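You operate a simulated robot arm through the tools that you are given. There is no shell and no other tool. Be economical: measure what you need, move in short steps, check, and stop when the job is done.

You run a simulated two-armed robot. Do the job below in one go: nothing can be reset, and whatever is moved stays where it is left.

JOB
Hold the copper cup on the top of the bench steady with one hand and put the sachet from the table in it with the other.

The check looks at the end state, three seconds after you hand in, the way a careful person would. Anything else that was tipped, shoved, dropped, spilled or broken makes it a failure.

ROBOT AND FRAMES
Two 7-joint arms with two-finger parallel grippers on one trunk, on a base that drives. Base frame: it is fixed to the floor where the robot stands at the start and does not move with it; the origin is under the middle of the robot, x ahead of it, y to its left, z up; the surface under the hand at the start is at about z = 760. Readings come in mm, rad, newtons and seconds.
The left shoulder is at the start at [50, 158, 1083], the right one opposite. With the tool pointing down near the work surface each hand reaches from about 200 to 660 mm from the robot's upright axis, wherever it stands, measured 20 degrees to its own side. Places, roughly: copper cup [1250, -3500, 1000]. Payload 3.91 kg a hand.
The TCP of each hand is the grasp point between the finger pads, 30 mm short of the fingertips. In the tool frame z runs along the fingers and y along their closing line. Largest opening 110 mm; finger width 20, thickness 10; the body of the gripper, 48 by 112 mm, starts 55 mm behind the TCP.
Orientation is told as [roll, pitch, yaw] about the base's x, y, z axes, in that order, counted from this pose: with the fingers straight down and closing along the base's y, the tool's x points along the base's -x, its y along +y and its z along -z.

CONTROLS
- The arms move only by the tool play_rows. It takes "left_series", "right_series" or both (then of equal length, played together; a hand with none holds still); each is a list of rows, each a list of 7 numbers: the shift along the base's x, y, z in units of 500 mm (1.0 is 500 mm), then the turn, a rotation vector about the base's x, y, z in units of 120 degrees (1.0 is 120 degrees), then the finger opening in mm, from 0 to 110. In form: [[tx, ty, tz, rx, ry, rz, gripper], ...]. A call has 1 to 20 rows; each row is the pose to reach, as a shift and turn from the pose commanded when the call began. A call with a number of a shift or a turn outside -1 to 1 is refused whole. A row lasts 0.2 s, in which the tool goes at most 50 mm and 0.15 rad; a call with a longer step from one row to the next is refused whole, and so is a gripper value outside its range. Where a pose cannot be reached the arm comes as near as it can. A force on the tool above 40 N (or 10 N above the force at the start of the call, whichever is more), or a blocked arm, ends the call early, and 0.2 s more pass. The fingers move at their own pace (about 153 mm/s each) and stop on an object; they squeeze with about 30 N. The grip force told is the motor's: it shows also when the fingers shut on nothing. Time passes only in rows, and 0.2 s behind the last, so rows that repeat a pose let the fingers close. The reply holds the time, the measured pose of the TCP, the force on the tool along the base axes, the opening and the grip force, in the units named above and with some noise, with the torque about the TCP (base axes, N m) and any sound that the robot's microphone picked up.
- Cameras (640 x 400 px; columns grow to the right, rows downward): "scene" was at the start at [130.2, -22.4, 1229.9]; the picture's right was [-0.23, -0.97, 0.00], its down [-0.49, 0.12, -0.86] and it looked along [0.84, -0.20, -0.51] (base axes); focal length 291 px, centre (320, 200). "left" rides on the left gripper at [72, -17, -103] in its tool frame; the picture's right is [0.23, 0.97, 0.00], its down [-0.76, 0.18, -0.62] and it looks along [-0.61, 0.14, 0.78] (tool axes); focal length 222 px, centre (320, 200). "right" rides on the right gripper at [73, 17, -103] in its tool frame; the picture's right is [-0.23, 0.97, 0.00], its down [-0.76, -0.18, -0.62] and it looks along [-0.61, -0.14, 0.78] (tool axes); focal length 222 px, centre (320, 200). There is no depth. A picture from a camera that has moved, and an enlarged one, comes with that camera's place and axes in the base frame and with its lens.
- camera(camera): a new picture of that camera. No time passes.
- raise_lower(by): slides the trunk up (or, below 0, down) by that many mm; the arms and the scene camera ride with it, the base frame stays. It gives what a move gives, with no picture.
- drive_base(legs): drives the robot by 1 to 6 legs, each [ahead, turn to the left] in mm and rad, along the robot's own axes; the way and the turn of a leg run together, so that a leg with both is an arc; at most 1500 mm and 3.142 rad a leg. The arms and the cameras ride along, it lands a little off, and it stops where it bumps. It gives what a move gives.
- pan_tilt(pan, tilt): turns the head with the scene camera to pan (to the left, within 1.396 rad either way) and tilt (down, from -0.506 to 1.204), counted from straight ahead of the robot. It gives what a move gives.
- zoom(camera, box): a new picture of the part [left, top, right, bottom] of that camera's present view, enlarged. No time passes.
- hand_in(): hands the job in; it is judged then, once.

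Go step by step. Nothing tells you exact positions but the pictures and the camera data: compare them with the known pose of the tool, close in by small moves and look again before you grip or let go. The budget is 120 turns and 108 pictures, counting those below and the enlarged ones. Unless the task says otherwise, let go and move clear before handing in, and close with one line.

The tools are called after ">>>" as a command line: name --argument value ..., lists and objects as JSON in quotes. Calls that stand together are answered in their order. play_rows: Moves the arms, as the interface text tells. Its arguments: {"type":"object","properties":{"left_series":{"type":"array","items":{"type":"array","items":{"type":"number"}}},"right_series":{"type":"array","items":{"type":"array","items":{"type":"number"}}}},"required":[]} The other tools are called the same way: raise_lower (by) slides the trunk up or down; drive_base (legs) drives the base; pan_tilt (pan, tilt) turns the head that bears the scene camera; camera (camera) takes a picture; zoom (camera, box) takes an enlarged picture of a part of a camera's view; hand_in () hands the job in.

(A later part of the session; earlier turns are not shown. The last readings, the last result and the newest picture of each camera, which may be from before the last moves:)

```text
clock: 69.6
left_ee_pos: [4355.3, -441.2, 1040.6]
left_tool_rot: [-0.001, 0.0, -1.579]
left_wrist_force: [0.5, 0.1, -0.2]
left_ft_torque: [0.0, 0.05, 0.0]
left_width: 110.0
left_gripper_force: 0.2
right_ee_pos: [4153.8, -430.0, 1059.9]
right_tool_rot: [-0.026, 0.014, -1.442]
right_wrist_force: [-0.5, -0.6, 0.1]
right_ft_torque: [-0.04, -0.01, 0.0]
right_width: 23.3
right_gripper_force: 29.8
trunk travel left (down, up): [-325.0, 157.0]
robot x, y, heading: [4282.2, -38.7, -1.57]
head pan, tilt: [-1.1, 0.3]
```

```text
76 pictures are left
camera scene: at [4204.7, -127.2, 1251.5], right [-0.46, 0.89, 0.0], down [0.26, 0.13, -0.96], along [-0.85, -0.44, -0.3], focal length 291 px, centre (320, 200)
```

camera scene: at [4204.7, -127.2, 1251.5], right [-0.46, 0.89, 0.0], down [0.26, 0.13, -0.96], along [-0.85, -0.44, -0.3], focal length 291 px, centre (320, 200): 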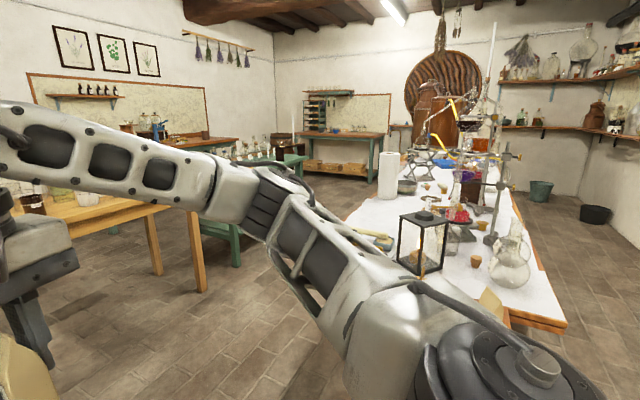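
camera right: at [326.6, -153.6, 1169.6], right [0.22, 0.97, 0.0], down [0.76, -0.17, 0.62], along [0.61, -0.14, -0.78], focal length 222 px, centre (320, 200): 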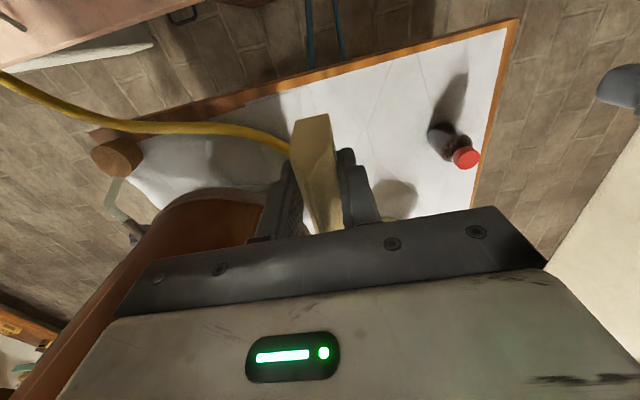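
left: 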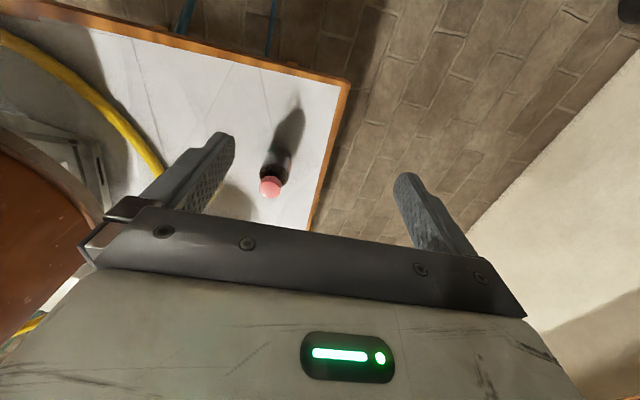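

I've placed the bottle table at x 2920–4020, y −1650 to −2250. I'll go round its far end by first angling out to x≈4540.

>>> drive_base --legs '[[0, 0.2], [1290, 0], [0, -0.2]]'

>>> pan_tilt --pan 0.0 --tilt 0.4

>>> camera --camera "scene"

>>> pan_tilt --pan -0.7 --tilt 0.4

>>> camera --camera "scene"

```text
clock: 77.5
left_ee_pos: [4587.1, -1700.0, 1041.2]
left_tool_rot: [0.001, -0.001, -1.6]
left_wrist_force: [-0.3, 0.2, -0.2]
left_ft_torque: [0.0, -0.01, 0.02]
left_width: 110.0
left_gripper_force: 0.0
right_ee_pos: [4383.4, -1685.6, 1060.6]
right_tool_rot: [-0.026, 0.013, -1.463]
right_wrist_force: [0.5, -0.6, -0.4]
right_ft_torque: [-0.01, -0.02, 0.01]
right_width: 23.2
right_gripper_force: 30.0
trunk travel left (down, up): [-325.0, 157.0]
robot x, y, heading: [4522.5, -1298.7, -1.59]
head pan, tilt: [-1.1, 0.3]
```

```text
clock: 78.9
left_ee_pos: [4586.2, -1700.8, 1041.2]
left_tool_rot: [-0.001, 0.0, -1.6]
left_wrist_force: [0.4, 0.0, -0.4]
left_ft_torque: [0.0, -0.02, 0.02]
left_width: 110.1
left_gripper_force: 0.1
right_ee_pos: [4384.2, -1686.4, 1060.0]
right_tool_rot: [-0.026, 0.013, -1.463]
right_wrist_force: [-0.1, 0.3, -0.2]
right_ft_torque: [0.02, -0.02, 0.02]
right_width: 23.1
right_gripper_force: 29.8
trunk travel left (down, up): [-325.0, 157.0]
robot x, y, heading: [4525.4, -1301.4, -1.594]
head pan, tilt: [0.0, 0.4]
```

```text
75 pictures are left
camera scene: at [4524.6, -1435.7, 1242.2], right [-1.0, 0.02, 0.0], down [0.01, 0.39, -0.92], along [-0.02, -0.92, -0.39], focal length 291 px, centre (320, 200)
```

scene: 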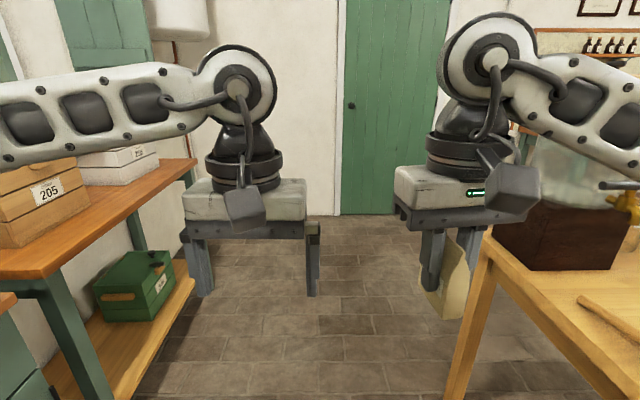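

```text
clock: 80.0
left_ee_pos: [4585.8, -1701.0, 1040.9]
left_tool_rot: [0.0, -0.001, -1.599]
left_wrist_force: [0.1, -0.2, -0.5]
left_ft_torque: [-0.02, -0.03, -0.03]
left_width: 109.6
left_gripper_force: 0.0
right_ee_pos: [4383.9, -1685.8, 1059.1]
right_tool_rot: [-0.027, 0.012, -1.464]
right_wrist_force: [-0.3, 0.2, 0.4]
right_ft_torque: [0.01, 0.01, -0.03]
right_width: 23.1
right_gripper_force: 29.8
trunk travel left (down, up): [-325.0, 157.0]
robot x, y, heading: [4525.9, -1304.6, -1.591]
head pan, tilt: [-0.7, 0.4]
```

```text
74 pictures are left
camera scene: at [4465.5, -1412.7, 1242.2], right [-0.75, 0.66, 0.0], down [0.26, 0.29, -0.92], along [-0.61, -0.69, -0.39], focal length 291 px, centre (320, 200)
```

scene: 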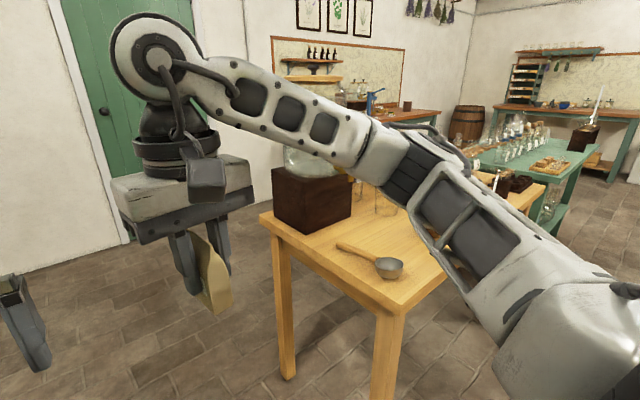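

The way down is clear between the counter on the left (x≈5100) and the table with the jar on the right (x≈3990). I'll drive down to y≈-2780 and turn right along the bench lane.

>>> drive_base --legs '[[1470, 0.02], [0, -1.57]]'

>>> pan_tilt --pan 0.0 --tilt 0.35

>>> camera --camera "scene"

>>> pan_tilt --pan 0.35 --tilt 0.25

>>> camera --camera "scene"

```text
clock: 90.9
left_ee_pos: [4085.7, -2803.1, 1039.4]
left_tool_rot: [0.001, 0.0, 3.119]
left_wrist_force: [0.3, -0.1, 1.1]
left_ft_torque: [0.01, 0.01, 0.02]
left_width: 110.0
left_gripper_force: 0.0
right_ee_pos: [4101.0, -2601.1, 1059.4]
right_tool_rot: [-0.028, 0.013, -3.028]
right_wrist_force: [-0.5, -0.2, -0.4]
right_ft_torque: [0.0, 0.01, 0.03]
right_width: 23.2
right_gripper_force: 30.2
trunk travel left (down, up): [-325.0, 157.0]
robot x, y, heading: [4485.8, -2737.0, 3.132]
head pan, tilt: [-0.7, 0.4]
```

```text
clock: 92.0
left_ee_pos: [4087.0, -2804.0, 1040.7]
left_tool_rot: [0.0, 0.0, 3.12]
left_wrist_force: [0.0, -0.5, 0.4]
left_ft_torque: [-0.01, 0.01, -0.01]
left_width: 110.0
left_gripper_force: 0.0
right_ee_pos: [4100.9, -2601.3, 1059.9]
right_tool_rot: [-0.027, 0.011, -3.028]
right_wrist_force: [0.2, 0.4, -0.6]
right_ft_torque: [0.03, -0.06, 0.02]
right_width: 23.0
right_gripper_force: 29.9
trunk travel left (down, up): [-325.0, 157.0]
robot x, y, heading: [4484.7, -2737.9, 3.132]
head pan, tilt: [0.0, 0.351]
```

```text
73 pictures are left
camera scene: at [4354.8, -2738.7, 1246.7], right [0.01, 1.0, 0.0], down [0.34, 0.0, -0.94], along [-0.94, 0.01, -0.34], focal length 291 px, centre (320, 200)
```

scene: 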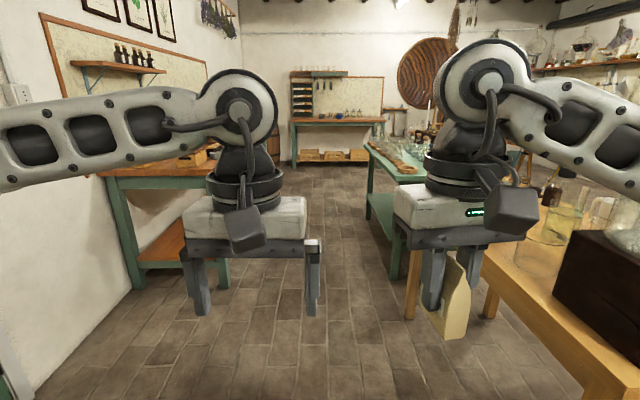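

```text
clock: 92.8
left_ee_pos: [4087.6, -2804.5, 1040.7]
left_tool_rot: [0.0, 0.0, 3.118]
left_wrist_force: [0.5, 0.9, 0.2]
left_ft_torque: [0.01, 0.0, 0.0]
left_width: 110.0
left_gripper_force: 0.2
right_ee_pos: [4101.3, -2600.4, 1059.3]
right_tool_rot: [-0.025, 0.013, -3.03]
right_wrist_force: [0.1, -0.1, -0.9]
right_ft_torque: [-0.02, 0.01, -0.02]
right_width: 23.1
right_gripper_force: 29.5
trunk travel left (down, up): [-325.0, 157.0]
robot x, y, heading: [4484.7, -2739.4, 3.126]
head pan, tilt: [0.351, 0.25]
```

```text
72 pictures are left
camera scene: at [4359.7, -2770.9, 1256.2], right [-0.33, 0.94, 0.0], down [0.23, 0.08, -0.97], along [-0.91, -0.32, -0.25], focal length 291 px, centre (320, 200)
```

scene: 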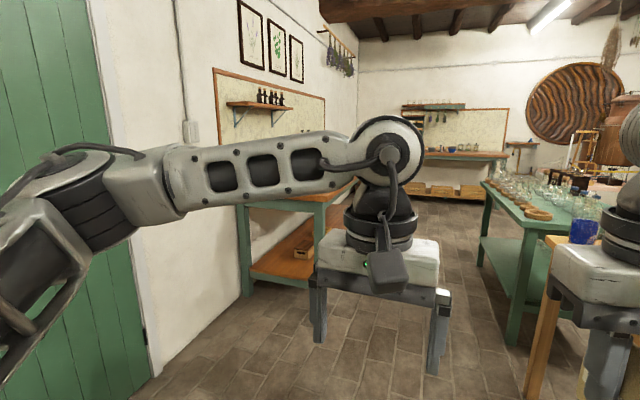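

The lane runs between the tables (y≈-2250) and the bench front (y≈-3390). I'll keep to y≈-2860 and drive west.

>>> drive_base --legs '[[0, 0.11], [1390, 0], [0, -0.1], [1100, 0]]'

>>> pan_tilt --pan 0.6 --tilt 0.25

>>> camera --camera "scene"

```text
clock: 106.1
left_ee_pos: [1592.3, -2965.5, 1040.2]
left_tool_rot: [-0.002, 0.0, 3.142]
left_wrist_force: [-0.1, -0.2, -0.1]
left_ft_torque: [-0.01, -0.01, 0.01]
left_width: 110.1
left_gripper_force: 0.0
right_ee_pos: [1600.8, -2762.9, 1060.4]
right_tool_rot: [-0.027, 0.013, -3.008]
right_wrist_force: [0.4, 0.6, -0.8]
right_ft_torque: [0.03, -0.04, 0.01]
right_width: 23.3
right_gripper_force: 29.4
trunk travel left (down, up): [-325.0, 157.0]
robot x, y, heading: [1992.1, -2893.6, -3.135]
head pan, tilt: [0.351, 0.25]
```

```text
clock: 106.9
left_ee_pos: [1591.2, -2964.5, 1040.4]
left_tool_rot: [-0.001, 0.0, 3.139]
left_wrist_force: [0.6, -0.4, 0.0]
left_ft_torque: [0.0, -0.01, 0.0]
left_width: 110.1
left_gripper_force: 0.0
right_ee_pos: [1600.7, -2761.4, 1059.1]
right_tool_rot: [-0.027, 0.012, -3.007]
right_wrist_force: [-0.2, 0.4, 1.0]
right_ft_torque: [-0.01, -0.01, 0.03]
right_width: 23.4
right_gripper_force: 30.4
trunk travel left (down, up): [-325.0, 157.0]
robot x, y, heading: [1991.9, -2890.4, -3.13]
head pan, tilt: [0.6, 0.25]
```

```text
71 pictures are left
camera scene: at [1874.5, -2947.2, 1256.2], right [-0.57, 0.82, 0.0], down [0.2, 0.14, -0.97], along [-0.8, -0.55, -0.25], focal length 291 px, centre (320, 200)
```

scene: 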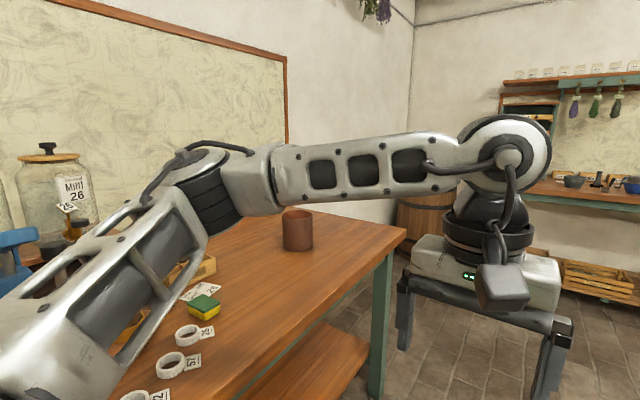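

The copper cup stands near the far end of the bench. I'll raise the trunk for clearance, drive level with the cup and turn to face it.

>>> raise_lower --by 120

>>> drive_base --legs '[[735, 0.03], [0, 1.53]]'

>>> pan_tilt --pan 0.0 --tilt 0.6

>>> camera --camera "scene"

>>> camera --camera "left"

>>> camera --camera "right"

```text
clock: 108.4
left_ee_pos: [1590.8, -2965.0, 1160.7]
left_tool_rot: [0.002, 0.001, 3.14]
left_wrist_force: [0.8, 0.7, 0.2]
left_ft_torque: [0.0, 0.0, -0.01]
left_width: 110.2
left_gripper_force: 0.0
right_ee_pos: [1600.7, -2762.1, 1180.7]
right_tool_rot: [-0.027, 0.012, -3.008]
right_wrist_force: [0.2, 0.3, -1.2]
right_ft_torque: [-0.01, -0.04, 0.01]
right_width: 23.3
right_gripper_force: 30.0
trunk travel left (down, up): [-445.0, 37.0]
robot x, y, heading: [1986.2, -2892.7, -3.131]
head pan, tilt: [0.6, 0.25]
```

```text
clock: 116.0
left_ee_pos: [1314.2, -3302.0, 1160.6]
left_tool_rot: [-0.001, 0.0, -1.612]
left_wrist_force: [0.5, 0.2, 0.3]
left_ft_torque: [0.01, 0.01, -0.03]
left_width: 109.8
left_gripper_force: 0.0
right_ee_pos: [1112.9, -3284.7, 1180.7]
right_tool_rot: [-0.026, 0.012, -1.477]
right_wrist_force: [-0.8, -0.5, -0.9]
right_ft_torque: [0.0, 0.03, -0.02]
right_width: 23.0
right_gripper_force: 30.0
trunk travel left (down, up): [-445.0, 37.0]
robot x, y, heading: [1258.5, -2902.6, -1.605]
head pan, tilt: [0.6, 0.25]
```

```text
clock: 117.0
left_ee_pos: [1314.7, -3300.2, 1160.1]
left_tool_rot: [-0.002, -0.001, -1.611]
left_wrist_force: [0.1, 0.0, 0.3]
left_ft_torque: [0.02, 0.03, 0.02]
left_width: 110.0
left_gripper_force: 0.0
right_ee_pos: [1111.7, -3284.2, 1180.0]
right_tool_rot: [-0.027, 0.012, -1.474]
right_wrist_force: [-0.5, 0.0, -0.9]
right_ft_torque: [0.0, 0.0, 0.02]
right_width: 23.0
right_gripper_force: 29.7
trunk travel left (down, up): [-445.0, 37.0]
robot x, y, heading: [1261.5, -2902.8, -1.603]
head pan, tilt: [0.0, 0.6]
```

```text
70 pictures are left
camera scene: at [1255.8, -3031.3, 1344.0], right [-1.0, 0.03, 0.0], down [0.02, 0.56, -0.83], along [-0.03, -0.82, -0.56], focal length 291 px, centre (320, 200)
```

scene: 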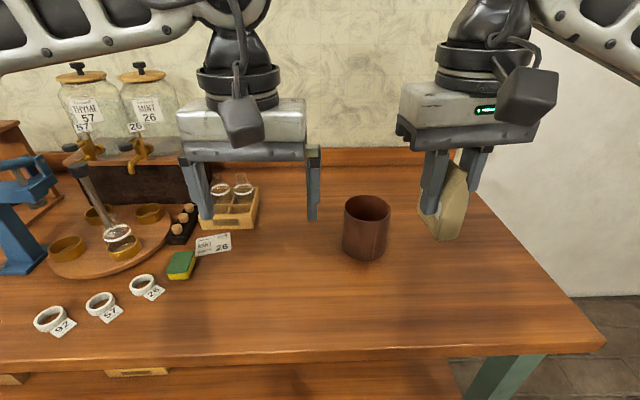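

```text
69 pictures are left
camera left: at [1300.3, -3228.8, 1264.0], right [0.98, 0.19, 0.0], down [0.15, -0.77, 0.62], along [0.12, -0.61, -0.78], focal length 222 px, centre (320, 200)
```

left: 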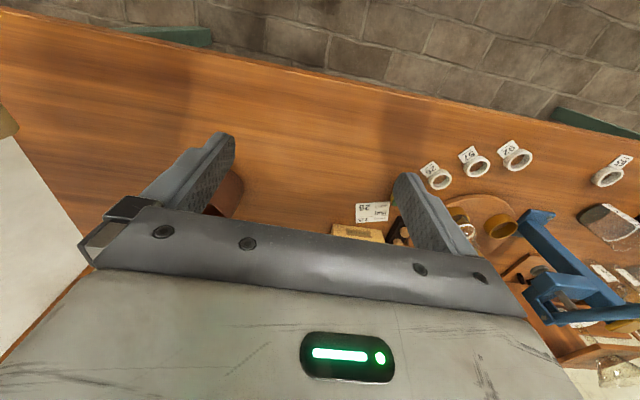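

```text
68 pictures are left
camera right: at [1124.5, -3212.1, 1284.2], right [0.99, -0.13, -0.03], down [-0.09, -0.78, 0.62], along [-0.1, -0.61, -0.79], focal length 222 px, centre (320, 200)
```

right: 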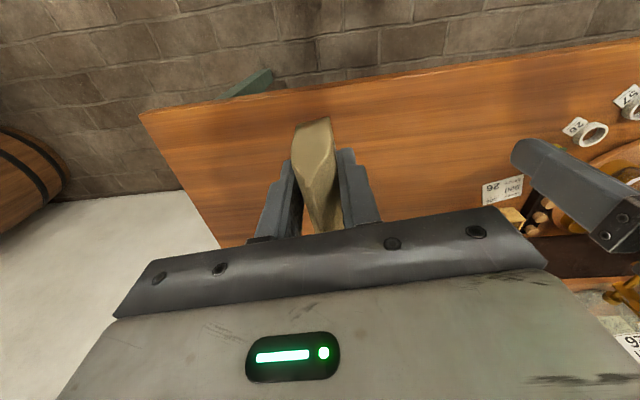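

The bench top works out at z≈820 and the cup base at about [1121, -3564]. I need the cup's diameter accurately, so I'll zoom in.

>>> zoom --camera "scene" --box '[310, 170, 430, 280]'

```text
3.64 times, centred on (370, 225) of scene
camera zoom: at [1255.8, -3031.3, 1344.0], right [-1.0, 0.03, 0.0], down [0.02, 0.56, -0.83], along [-0.03, -0.82, -0.56], focal length 1058 px, centre (138, 109)
```

zoom: 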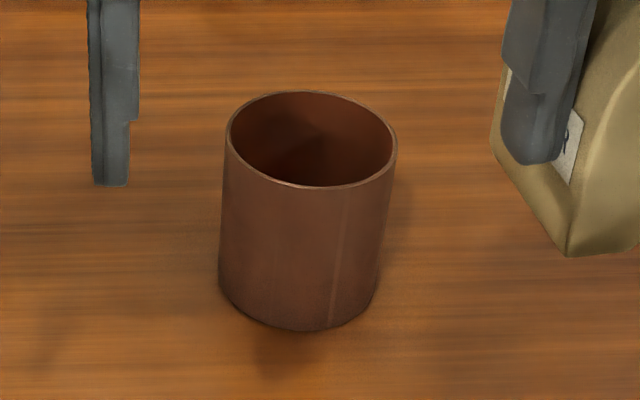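

The tape rings and label put the bench top nearer z≈850, so the cup is about 104 mm wide and 120 mm high at roughly [1129, -3545]. I'll check how much room the base has to move closer to the bench.

>>> pan_tilt --pan 0.0 --tilt 1.2

>>> camera --camera "scene"

```text
clock: 118.0
left_ee_pos: [1315.2, -3301.2, 1160.9]
left_tool_rot: [0.0, -0.001, -1.611]
left_wrist_force: [-0.3, 0.0, 0.4]
left_ft_torque: [0.03, -0.02, -0.01]
left_width: 110.0
left_gripper_force: 0.1
right_ee_pos: [1113.4, -3283.9, 1181.2]
right_tool_rot: [-0.025, 0.012, -1.475]
right_wrist_force: [-0.1, 0.4, -0.7]
right_ft_torque: [0.0, 0.0, -0.02]
right_width: 23.0
right_gripper_force: 30.2
trunk travel left (down, up): [-445.0, 37.0]
robot x, y, heading: [1257.6, -2899.6, -1.6]
head pan, tilt: [0.0, 1.201]
```

```text
66 pictures are left
camera scene: at [1256.7, -2998.9, 1299.4], right [-1.0, 0.03, 0.0], down [0.03, 0.93, -0.36], along [-0.01, -0.36, -0.93], focal length 291 px, centre (320, 200)
```

scene: 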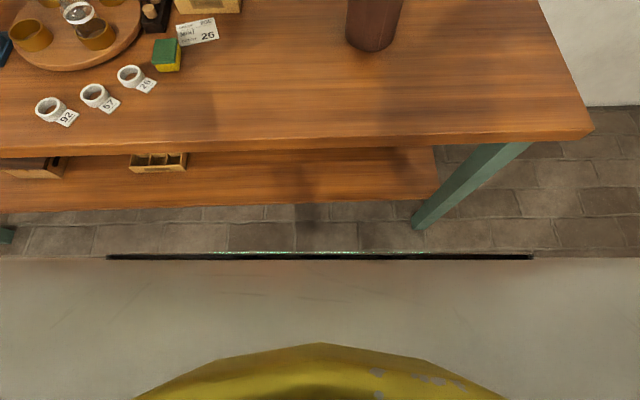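

I'll turn to face the cup squarely and edge 60 mm closer, which keeps the base well short of the bench legs.

>>> drive_base --legs '[[0, -0.17], [60, 0]]'

>>> pan_tilt --pan 0.0 --tilt 0.7

>>> camera --camera "scene"

>>> camera --camera "left"

```text
clock: 119.7
left_ee_pos: [1233.1, -3365.1, 1160.9]
left_tool_rot: [-0.001, 0.002, -1.783]
left_wrist_force: [-0.5, -0.1, -0.7]
left_ft_torque: [0.03, -0.03, -0.02]
left_width: 110.1
left_gripper_force: 0.0
right_ee_pos: [1037.7, -3312.5, 1181.2]
right_tool_rot: [-0.026, 0.016, -1.645]
right_wrist_force: [-0.4, -1.0, -0.2]
right_ft_torque: [0.06, -0.02, 0.0]
right_width: 23.2
right_gripper_force: 30.0
trunk travel left (down, up): [-445.0, 37.0]
robot x, y, heading: [1244.5, -2958.7, -1.776]
head pan, tilt: [0.0, 1.201]
```

```text
clock: 120.6
left_ee_pos: [1233.2, -3364.1, 1161.0]
left_tool_rot: [0.0, 0.001, -1.784]
left_wrist_force: [0.9, 0.0, -0.6]
left_ft_torque: [-0.02, -0.02, 0.0]
left_width: 110.0
left_gripper_force: 0.0
right_ee_pos: [1037.3, -3311.9, 1181.0]
right_tool_rot: [-0.026, 0.013, -1.646]
right_wrist_force: [-0.6, -0.6, -0.4]
right_ft_torque: [0.03, 0.02, 0.01]
right_width: 23.0
right_gripper_force: 29.9
trunk travel left (down, up): [-445.0, 37.0]
robot x, y, heading: [1247.0, -2964.1, -1.777]
head pan, tilt: [0.0, 0.7]
```

```text
65 pictures are left
camera scene: at [1222.4, -3084.1, 1335.3], right [-0.98, 0.2, 0.0], down [0.13, 0.63, -0.76], along [-0.15, -0.75, -0.64], focal length 291 px, centre (320, 200)
```

scene: 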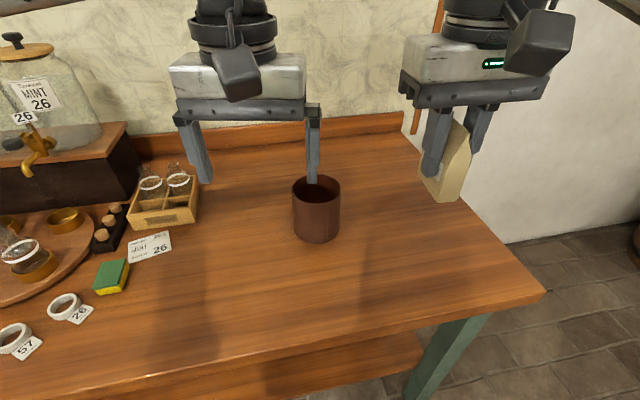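

```text
64 pictures are left
camera left: at [1231.9, -3290.1, 1264.0], right [1.0, 0.02, 0.0], down [0.01, -0.78, 0.62], along [0.01, -0.62, -0.78], focal length 222 px, centre (320, 200)
```

left: 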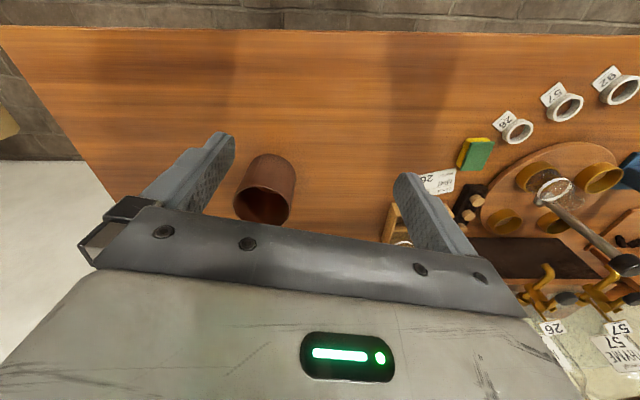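

The two views agree: the cup rim is at [1140, -3526, 983], it is about 95 mm wide, and the bench top is near z≈885. I'll hold it with the left hand from the near-left side, tilted nearly horizontal, so the top stays open. First I'll rotate the left hand, well above the bench.

>>> play_rows --left_series '[[0.0054, -0.0152, -0.0202, -0.0493, 0.0337, -0.0326, 110], [0.0108, -0.0304, -0.0404, -0.0986, 0.0673, -0.0652, 110], [0.0162, -0.0456, -0.0606, -0.1478, 0.101, -0.0979, 110], [0.0216, -0.0608, -0.0808, -0.1971, 0.1346, -0.1305, 110], [0.027, -0.076, -0.101, -0.2464, 0.1683, -0.1631, 110], [0.0324, -0.0912, -0.1212, -0.2957, 0.202, -0.1957, 110], [0.0378, -0.1064, -0.1414, -0.345, 0.2356, -0.2283, 110], [0.0432, -0.1216, -0.1616, -0.3942, 0.2693, -0.261, 110], [0.0486, -0.1368, -0.1818, -0.4435, 0.3029, -0.2936, 110], [0.054, -0.152, -0.202, -0.4928, 0.3366, -0.3262, 110], [0.054, -0.152, -0.202, -0.4928, 0.3366, -0.3262, 110]]'

>>> camera --camera "scene"

>>> camera --camera "left"

```text
clock: 123.0
left_ee_pos: [1261.3, -3439.5, 1059.1]
left_tool_rot: [0.022, -1.223, -2.586]
left_wrist_force: [0.5, -0.4, -0.1]
left_ft_torque: [-0.02, 0.01, 0.01]
left_width: 110.3
left_gripper_force: 0.1
right_ee_pos: [1037.1, -3311.6, 1179.9]
right_tool_rot: [-0.027, 0.012, -1.645]
right_wrist_force: [0.0, -0.7, -0.4]
right_ft_torque: [0.03, -0.02, -0.03]
right_width: 22.9
right_gripper_force: 29.9
trunk travel left (down, up): [-445.0, 37.0]
robot x, y, heading: [1245.8, -2961.9, -1.774]
head pan, tilt: [0.0, 0.7]
```

```text
63 pictures are left
camera scene: at [1222.3, -3084.0, 1335.4], right [-0.98, 0.2, 0.0], down [0.13, 0.63, -0.76], along [-0.15, -0.75, -0.64], focal length 291 px, centre (320, 200)
```

scene: 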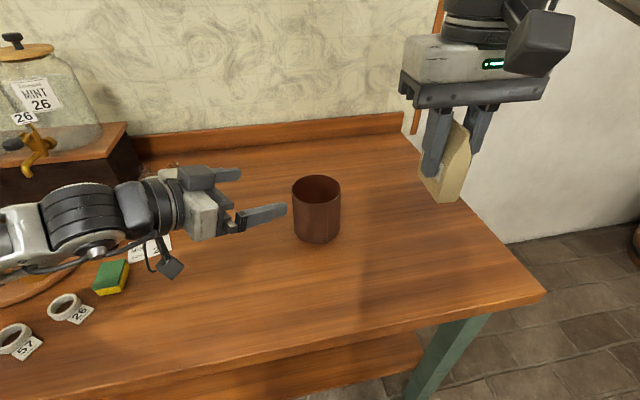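

```text
62 pictures are left
camera left: at [1354.0, -3359.9, 1027.1], right [0.6, -0.78, -0.21], down [0.37, 0.03, 0.93], along [-0.71, -0.63, 0.3], focal length 222 px, centre (320, 200)
```

left: 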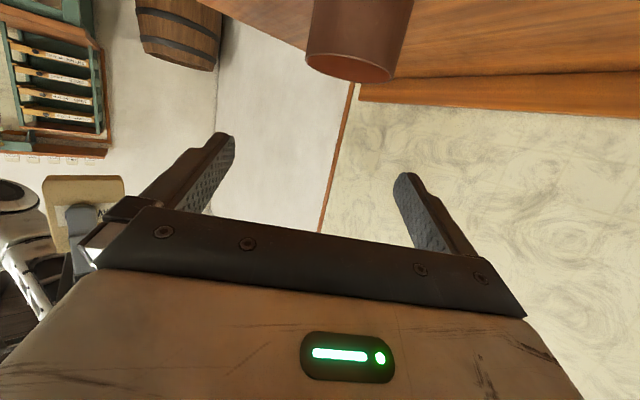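

The wrist camera hangs below the hand in this pose, so I'll steepen the tool to 25° and grip in the cup's upper half. I'll stop 100 mm short and check the alignment.

>>> play_rows --left_series '[[-0.012, -0.012, -0.07, 0.0228, -0.0349, 0, 110], [-0.03, -0.03, -0.14, 0.0228, -0.0349, 0, 110], [-0.05, -0.047, -0.208, 0.0228, -0.0349, 0, 110], [-0.05, -0.047, -0.208, 0.0228, -0.0349, 0, 110]]'

>>> camera --camera "left"

>>> zoom --camera "scene" --box '[140, 140, 360, 280]'

```text
clock: 124.0
left_ee_pos: [1234.3, -3463.0, 954.6]
left_tool_rot: [0.012, -1.136, -2.577]
left_wrist_force: [-0.5, 0.0, 0.1]
left_ft_torque: [0.0, -0.02, -0.01]
left_width: 110.1
left_gripper_force: 0.1
right_ee_pos: [1036.8, -3312.6, 1179.4]
right_tool_rot: [-0.025, 0.012, -1.645]
right_wrist_force: [-0.4, -0.4, -0.6]
right_ft_torque: [0.02, -0.01, 0.0]
right_width: 23.4
right_gripper_force: 29.8
trunk travel left (down, up): [-445.0, 37.0]
robot x, y, heading: [1249.4, -2959.4, -1.767]
head pan, tilt: [0.0, 0.7]
```

```text
61 pictures are left
camera left: at [1329.3, -3381.6, 932.9], right [0.61, -0.77, -0.2], down [0.3, -0.01, 0.95], along [-0.73, -0.64, 0.22], focal length 222 px, centre (320, 200)
```

left: 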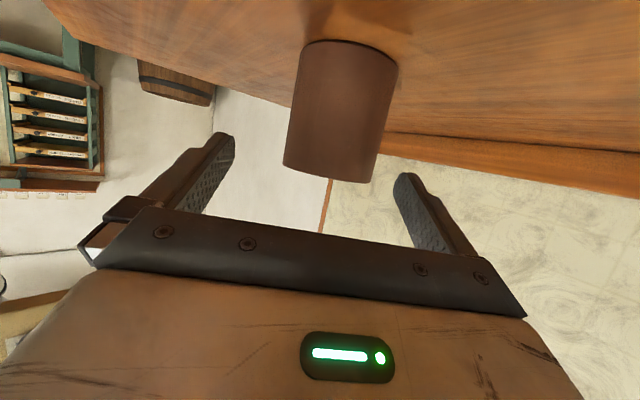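

```text
2.86 times, centred on (250, 210) of scene
camera zoom: at [1222.5, -3084.0, 1335.4], right [-0.98, 0.2, 0.0], down [0.13, 0.63, -0.77], along [-0.15, -0.75, -0.64], focal length 831 px, centre (520, 171)
```

zoom: 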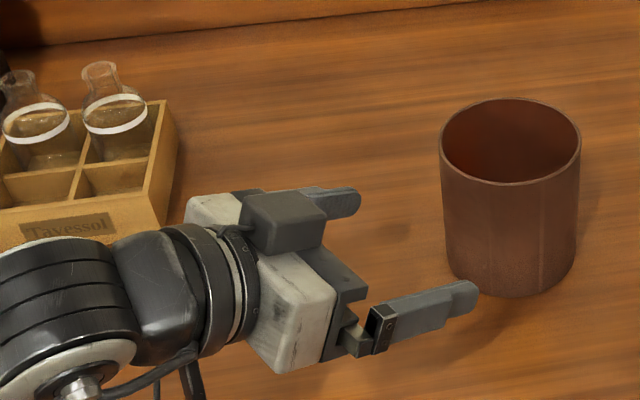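

The wrist camera shows the cup about 18 mm off the hand's centreline. Combining both views puts the cup at [1136, -3548], with the bench at z≈860 and the rim at z≈965. I'll shift sideways and check again.

>>> play_rows --left_series '[[0.01, -0.016, -0.015, 0, 0, 0, 110], [0.02, -0.032, -0.03, 0, 0, 0, 110], [0.02, -0.032, -0.03, 0, 0, 0, 110]]'

>>> zoom --camera "left" --box '[190, 20, 450, 200]'

>>> zoom --camera "scene" --box '[200, 150, 360, 260]'

```text
clock: 124.8
left_ee_pos: [1243.6, -3479.2, 938.9]
left_tool_rot: [0.013, -1.132, -2.576]
left_wrist_force: [-0.2, 0.8, -0.5]
left_ft_torque: [0.03, 0.01, 0.03]
left_width: 110.0
left_gripper_force: 0.0
right_ee_pos: [1037.9, -3312.6, 1179.1]
right_tool_rot: [-0.025, 0.013, -1.648]
right_wrist_force: [-0.1, 0.2, 0.1]
right_ft_torque: [0.03, -0.03, -0.02]
right_width: 23.1
right_gripper_force: 30.2
trunk travel left (down, up): [-445.0, 37.0]
robot x, y, heading: [1247.4, -2958.8, -1.769]
head pan, tilt: [0.0, 0.7]
```

```text
2.22 times, centred on (320, 110) of left
camera zoom: at [1339.3, -3397.8, 917.2], right [0.61, -0.76, -0.2], down [0.3, -0.01, 0.95], along [-0.73, -0.64, 0.22], focal length 494 px, centre (320, 400)
```

zoom: 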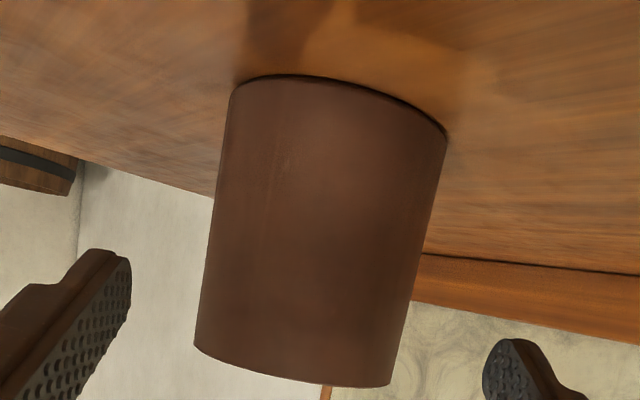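

```text
3.64 times, centred on (280, 205) of scene
camera zoom: at [1222.4, -3084.0, 1335.4], right [-0.98, 0.2, 0.0], down [0.13, 0.63, -0.76], along [-0.15, -0.75, -0.64], focal length 1058 px, centre (466, 182)
```

zoom: 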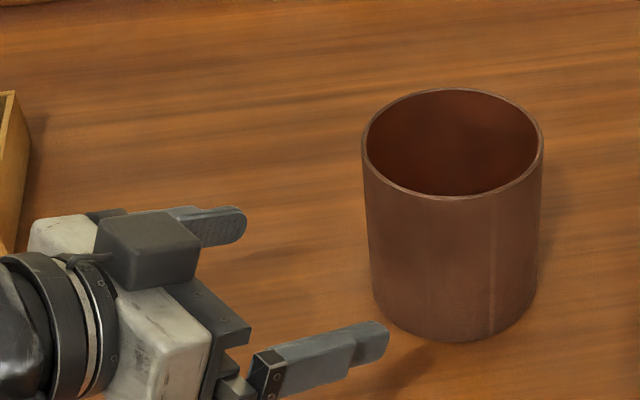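

The cup is now within a millimetre or so of the centreline. I'll advance 85 mm along the hand's direction and look.

>>> play_rows --left_series '[[-0.048, -0.0304, 0, 0, 0, 0, 110], [-0.096, -0.0608, 0, 0, 0, 0, 110], [-0.1435, -0.0911, 0, 0, 0, 0, 110], [-0.1435, -0.0911, 0, 0, 0, 0, 110]]'

>>> zoom --camera "left" --box '[190, 20, 450, 220]'

>>> zoom --camera "scene" --box '[200, 150, 360, 260]'

```text
clock: 125.8
left_ee_pos: [1172.6, -3525.7, 943.1]
left_tool_rot: [0.014, -1.134, -2.576]
left_wrist_force: [-0.1, -0.5, 0.2]
left_ft_torque: [-0.01, 0.01, 0.03]
left_width: 110.1
left_gripper_force: 0.1
right_ee_pos: [1037.3, -3311.9, 1181.4]
right_tool_rot: [-0.026, 0.013, -1.646]
right_wrist_force: [0.9, -0.7, -0.5]
right_ft_torque: [0.01, -0.02, -0.02]
right_width: 23.2
right_gripper_force: 29.7
trunk travel left (down, up): [-445.0, 37.0]
robot x, y, heading: [1245.3, -2960.6, -1.773]
head pan, tilt: [0.0, 0.7]
```

```text
2.00 times, centred on (320, 120) of left
camera zoom: at [1267.2, -3444.6, 920.2], right [0.61, -0.76, -0.2], down [0.3, -0.01, 0.95], along [-0.73, -0.64, 0.22], focal length 444 px, centre (320, 360)
```

zoom: 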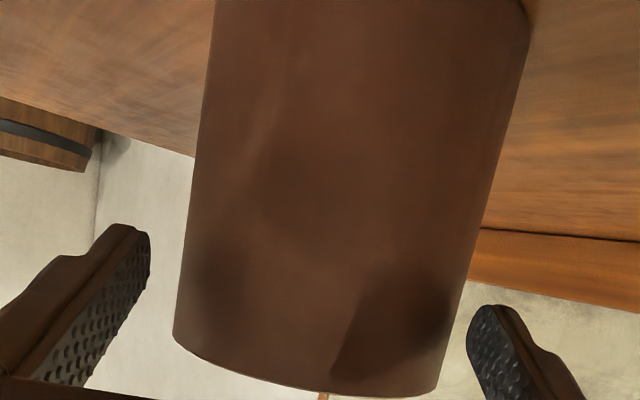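

```text
3.64 times, centred on (280, 205) of scene
camera zoom: at [1222.7, -3084.0, 1335.4], right [-0.98, 0.2, 0.0], down [0.13, 0.63, -0.77], along [-0.15, -0.75, -0.64], focal length 1058 px, centre (466, 182)
```

zoom: 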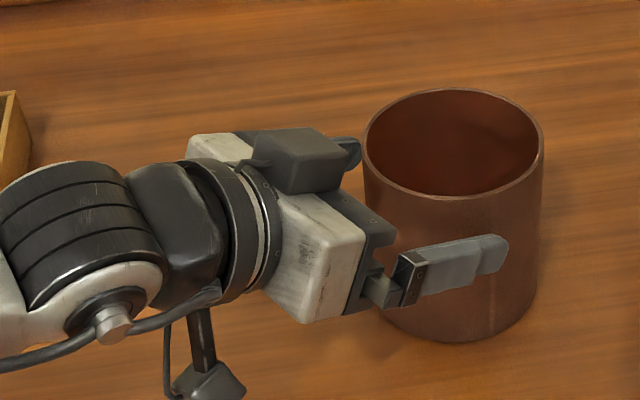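

The fingers straddle the cup evenly. I'll go 25 mm further, then close gently.

>>> play_rows --left_series '[[-0.021, -0.0134, 0, 0, 0, 0, 110], [-0.0422, -0.0268, 0, 0, 0, 0, 110], [-0.0422, -0.0268, 0, 0, 0, 0, 110], [-0.0422, -0.0268, 0, 0, 0, 0, 104], [-0.0422, -0.0268, 0, 0, 0, 0, 100], [-0.0422, -0.0268, 0, 0, 0, 0, 96], [-0.0422, -0.0268, 0, 0, 0, 0, 90], [-0.0422, -0.0268, 0, 0, 0, 0, 80], [-0.0422, -0.0268, 0, 0, 0, 0, 80]]'

>>> zoom --camera "scene" --box '[200, 150, 360, 260]'

```text
clock: 127.8
left_ee_pos: [1151.1, -3539.6, 943.5]
left_tool_rot: [0.013, -1.134, -2.576]
left_wrist_force: [-0.2, 0.1, 0.1]
left_ft_torque: [0.04, 0.1, 0.04]
left_width: 104.6
left_gripper_force: 30.2
right_ee_pos: [1037.0, -3312.2, 1179.4]
right_tool_rot: [-0.027, 0.011, -1.648]
right_wrist_force: [0.1, 0.4, 0.2]
right_ft_torque: [0.0, -0.01, 0.01]
right_width: 23.2
right_gripper_force: 29.9
trunk travel left (down, up): [-445.0, 37.0]
robot x, y, heading: [1243.2, -2959.2, -1.774]
head pan, tilt: [0.0, 0.7]
```

```text
3.64 times, centred on (280, 205) of scene
camera zoom: at [1222.3, -3084.1, 1335.3], right [-0.98, 0.2, 0.0], down [0.13, 0.63, -0.76], along [-0.15, -0.75, -0.64], focal length 1058 px, centre (466, 182)
```

zoom: 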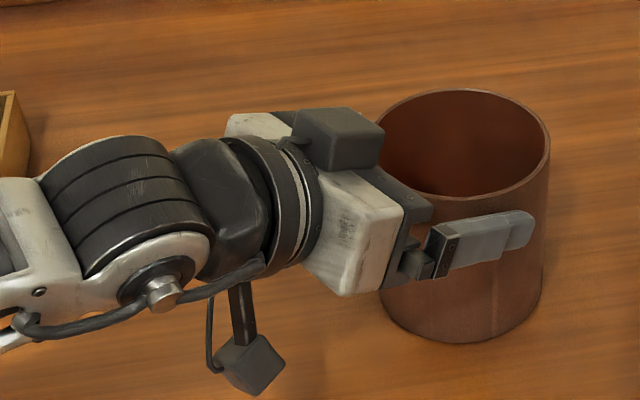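

The cup is held firmly at 104.6 mm, centred about [1133, -3551] with the rim near z 960. I'll bring the sachet over the cup at a safe height.

>>> play_rows --right_series '[[0.032, -0.08, -0.02, 0, 0, 0, 0], [0.064, -0.16, -0.04, 0, 0, 0, 0], [0.096, -0.239, -0.06, 0, 0, 0, 0], [0.128, -0.319, -0.08, 0, 0, 0, 0], [0.16, -0.398, -0.1, 0, 0, 0, 0], [0.192, -0.478, -0.11, 0, 0, 0, 0], [0.192, -0.478, -0.11, 0, 0, 0, 0]]'

>>> camera --camera "scene"

>>> camera --camera "right"

```text
clock: 129.4
left_ee_pos: [1152.0, -3537.5, 943.2]
left_tool_rot: [0.009, -1.134, -2.575]
left_wrist_force: [-1.2, -0.1, 1.5]
left_ft_torque: [0.06, 0.17, 0.07]
left_width: 104.6
left_gripper_force: 30.4
right_ee_pos: [1124.4, -3527.5, 1127.8]
right_tool_rot: [-0.029, 0.011, -1.646]
right_wrist_force: [-0.1, -0.6, -0.8]
right_ft_torque: [0.01, 0.06, 0.03]
right_width: 23.0
right_gripper_force: 29.7
right hand out of reach, approached as far as the arm can: row 6, 7
trunk travel left (down, up): [-445.0, 37.0]
robot x, y, heading: [1247.3, -2960.3, -1.773]
head pan, tilt: [0.0, 0.7]
```

```text
54 pictures are left
camera scene: at [1223.6, -3084.1, 1335.4], right [-0.98, 0.2, 0.0], down [0.13, 0.63, -0.77], along [-0.15, -0.75, -0.64], focal length 291 px, centre (320, 200)
```

scene: 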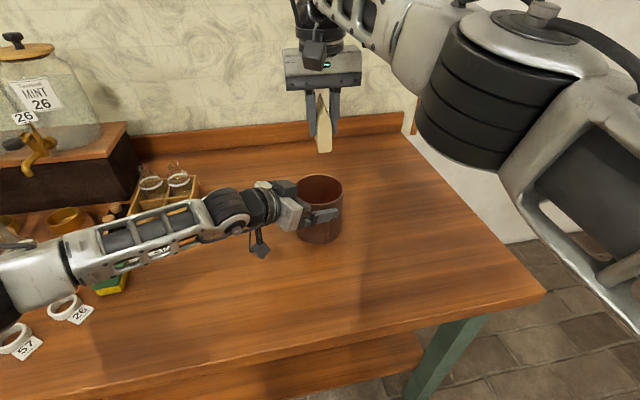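

```text
53 pictures are left
camera right: at [1149.1, -3458.2, 1231.0], right [0.95, -0.3, -0.03], down [-0.22, -0.75, 0.62], along [-0.21, -0.59, -0.78], focal length 222 px, centre (320, 200)
```

right: 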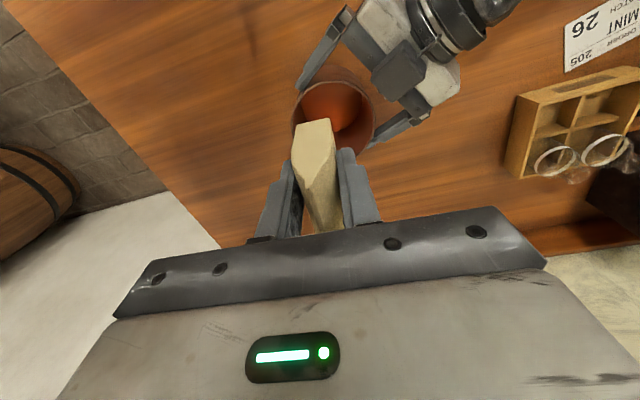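

The right arm ran out of reach 24 mm short at this height. Lowering it and tilting the fingers 10° outward should make up the difference, so I'll do that while staying above the rim.

>>> play_rows --right_series '[[0, 0.016, -0.04, -0.0415, 0.003, 0, 0], [0, 0.016, -0.08, -0.083, 0.006, 0, 0], [0, 0.016, -0.12, -0.083, 0.006, 0, 0], [0, 0.016, -0.15, -0.083, 0.006, 0, 0], [0, 0.016, -0.15, -0.083, 0.006, 0, 0]]'

>>> camera --camera "scene"

>>> camera --camera "right"

```text
clock: 130.6
left_ee_pos: [1151.4, -3540.3, 943.1]
left_tool_rot: [0.012, -1.134, -2.576]
left_wrist_force: [1.0, 0.3, 1.1]
left_ft_torque: [0.15, 0.17, -0.02]
left_width: 104.5
left_gripper_force: 30.2
right_ee_pos: [1122.8, -3519.5, 1051.3]
right_tool_rot: [-0.026, -0.162, -1.648]
right_wrist_force: [0.2, 0.8, 0.2]
right_ft_torque: [0.0, -0.02, -0.01]
right_width: 23.0
right_gripper_force: 29.1
trunk travel left (down, up): [-445.0, 37.0]
robot x, y, heading: [1242.4, -2959.9, -1.776]
head pan, tilt: [0.0, 0.7]
```

```text
52 pictures are left
camera scene: at [1222.5, -3083.9, 1335.4], right [-0.98, 0.2, 0.0], down [0.13, 0.63, -0.77], along [-0.15, -0.75, -0.64], focal length 291 px, centre (320, 200)
```

scene: 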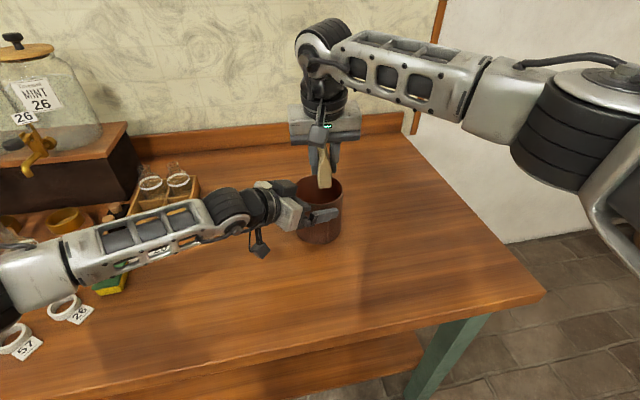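

```text
51 pictures are left
camera right: at [1149.1, -3433.6, 1141.1], right [0.95, -0.3, 0.01], down [-0.21, -0.64, 0.74], along [-0.22, -0.71, -0.67], focal length 222 px, centre (320, 200)
```

right: 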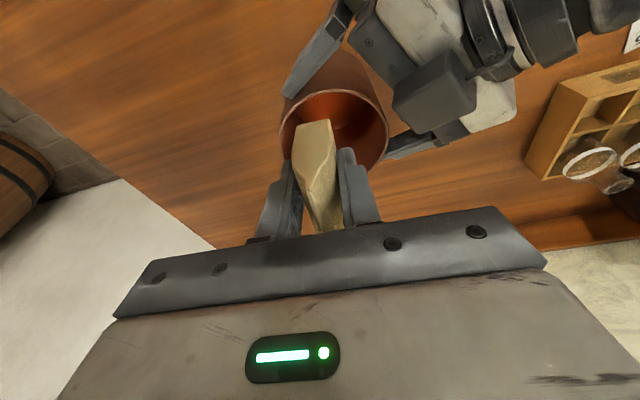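

That pose was reached. I'll shift 10 mm in x and 24 mm in y to centre over the cup, then look from both cameras.

>>> play_rows --right_series '[[0.01, -0.024, 0, 0, 0, 0, 0], [0.02, -0.048, 0, 0, 0, 0, 0], [0.02, -0.048, 0, 0, 0, 0, 0]]'

>>> zoom --camera "scene" --box '[240, 90, 400, 260]'

>>> zoom --camera "right" --box '[220, 40, 440, 240]'

```text
clock: 131.4
left_ee_pos: [1153.1, -3537.8, 942.3]
left_tool_rot: [0.014, -1.134, -2.578]
left_wrist_force: [0.4, -0.1, 2.2]
left_ft_torque: [0.15, 0.21, 0.02]
left_width: 104.5
left_gripper_force: 30.3
right_ee_pos: [1132.7, -3545.3, 1051.6]
right_tool_rot: [-0.026, -0.161, -1.646]
right_wrist_force: [0.5, 0.5, -0.8]
right_ft_torque: [-0.01, 0.01, 0.0]
right_width: 23.0
right_gripper_force: 29.9
trunk travel left (down, up): [-445.0, 37.0]
robot x, y, heading: [1246.8, -2960.1, -1.772]
head pan, tilt: [0.0, 0.7]
```

```text
2.35 times, centred on (320, 175) of scene
camera zoom: at [1222.5, -3083.9, 1335.4], right [-0.98, 0.2, 0.0], down [0.13, 0.63, -0.77], along [-0.15, -0.75, -0.64], focal length 685 px, centre (320, 259)
```

zoom: 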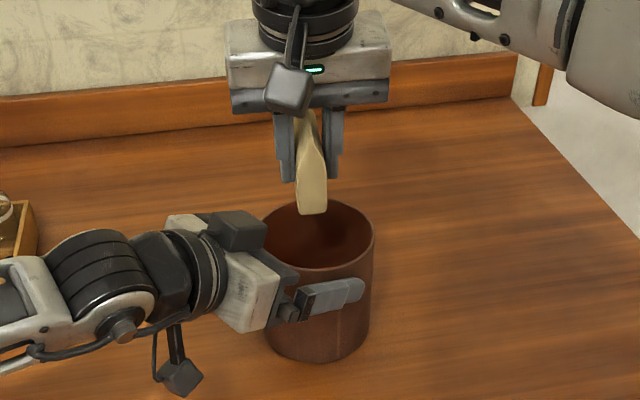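

```text
2.00 times, centred on (330, 140) of right
camera zoom: at [1159.6, -3459.3, 1141.2], right [0.95, -0.3, 0.01], down [-0.21, -0.64, 0.74], along [-0.22, -0.71, -0.67], focal length 444 px, centre (300, 320)
```

zoom: 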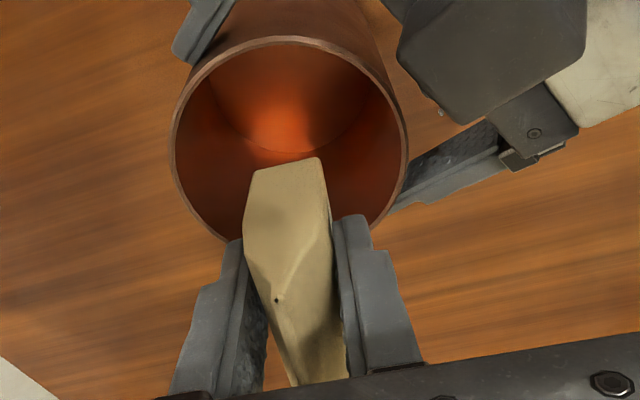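

The sachet is over the opening, but descending as is would bring its gripper body close to the left hand. I'll yaw the right hand 25° to gain clearance and recheck.

>>> play_rows --right_series '[[0, 0.002, 0, 0, 0, -0.055, 0], [0, 0.004, 0, 0, 0, -0.11, 0], [0, 0.004, 0, 0, 0, -0.165, 0], [0, 0.004, 0, 0, 0, -0.208, 0], [0, 0.004, 0, 0, 0, -0.208, 0]]'

>>> zoom --camera "scene" --box '[240, 90, 400, 260]'

>>> zoom --camera "right" --box '[200, 20, 460, 240]'

```text
clock: 132.6
left_ee_pos: [1152.5, -3538.8, 943.5]
left_tool_rot: [0.013, -1.135, -2.575]
left_wrist_force: [0.5, 0.8, 0.6]
left_ft_torque: [0.18, 0.23, 0.0]
left_width: 104.4
left_gripper_force: 30.1
right_ee_pos: [1133.1, -3542.8, 1051.6]
right_tool_rot: [-0.027, -0.162, -2.086]
right_wrist_force: [-0.3, 0.6, -0.1]
right_ft_torque: [0.03, 0.02, 0.01]
right_width: 22.9
right_gripper_force: 29.7
trunk travel left (down, up): [-445.0, 37.0]
robot x, y, heading: [1247.3, -2962.1, -1.773]
head pan, tilt: [0.0, 0.7]
```

```text
2.35 times, centred on (320, 175) of scene
camera zoom: at [1222.4, -3084.0, 1335.4], right [-0.98, 0.2, 0.0], down [0.13, 0.63, -0.77], along [-0.15, -0.75, -0.64], focal length 685 px, centre (320, 259)
```

zoom: 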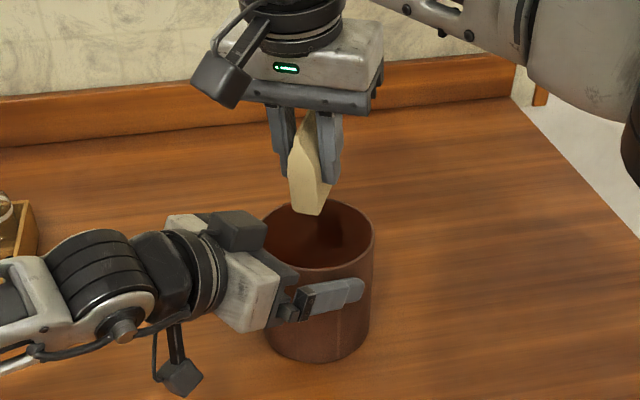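

```text
1.82 times, centred on (330, 130) of right
camera zoom: at [1194.0, -3477.4, 1141.9], right [0.74, -0.68, 0.01], down [-0.46, -0.49, 0.74], along [-0.5, -0.55, -0.67], focal length 404 px, centre (302, 327)
```

zoom: 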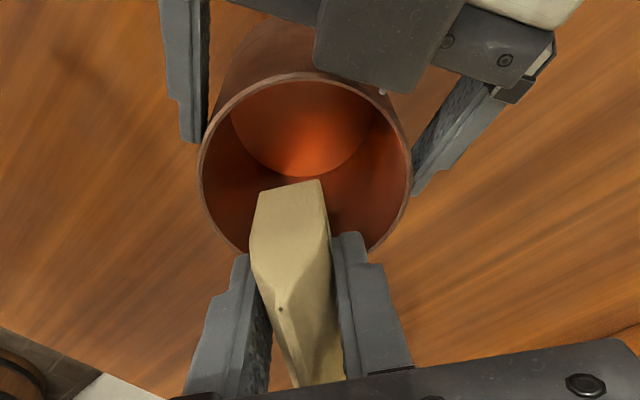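

The packet bottom is within about 5 mm of the cup's centre, with the rim at z≈952. I'll lower 50 mm and check the hand clearances.

>>> play_rows --right_series '[[0.004, 0, -0.03, 0, 0, 0, 0], [0.004, 0, -0.06, 0, 0, 0, 0], [0.004, 0, -0.08, 0, 0, 0, 0], [0.004, 0, -0.1, 0, 0, 0, 0], [0.004, 0, -0.1, 0, 0, 0, 0]]'

>>> zoom --camera "scene" --box '[240, 90, 400, 260]'

>>> camera --camera "right"

```text
clock: 133.8
left_ee_pos: [1152.0, -3538.7, 942.5]
left_tool_rot: [0.015, -1.134, -2.578]
left_wrist_force: [-0.2, -0.3, 1.4]
left_ft_torque: [0.14, 0.25, 0.0]
left_width: 104.5
left_gripper_force: 30.0
right_ee_pos: [1137.1, -3543.7, 1001.1]
right_tool_rot: [-0.027, -0.16, -2.08]
right_wrist_force: [0.1, -0.3, -0.5]
right_ft_torque: [-0.03, 0.0, -0.01]
right_width: 23.0
right_gripper_force: 30.2
trunk travel left (down, up): [-445.0, 37.0]
robot x, y, heading: [1247.3, -2957.8, -1.774]
head pan, tilt: [0.0, 0.7]
```

```text
2.35 times, centred on (320, 175) of scene
camera zoom: at [1222.4, -3083.9, 1335.4], right [-0.98, 0.2, 0.0], down [0.13, 0.63, -0.77], along [-0.15, -0.75, -0.64], focal length 685 px, centre (320, 259)
```

zoom: 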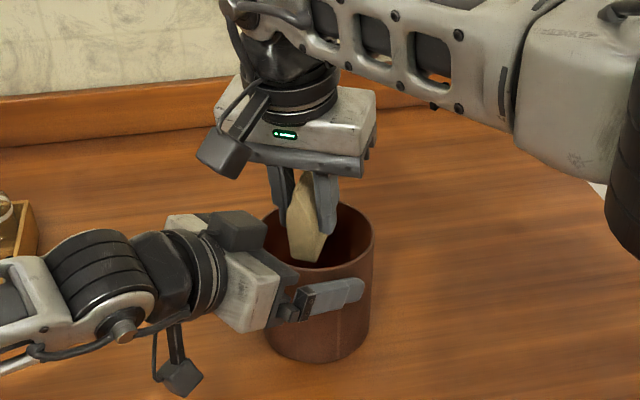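

```text
45 pictures are left
camera right: at [1196.4, -3477.4, 1091.6], right [0.74, -0.68, 0.01], down [-0.46, -0.49, 0.74], along [-0.5, -0.55, -0.67], focal length 222 px, centre (320, 200)
```

right: 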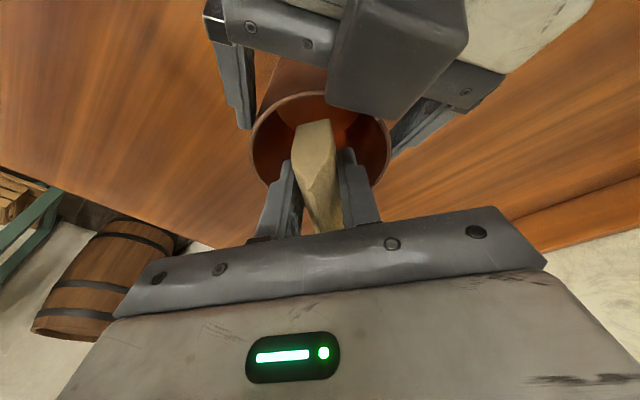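

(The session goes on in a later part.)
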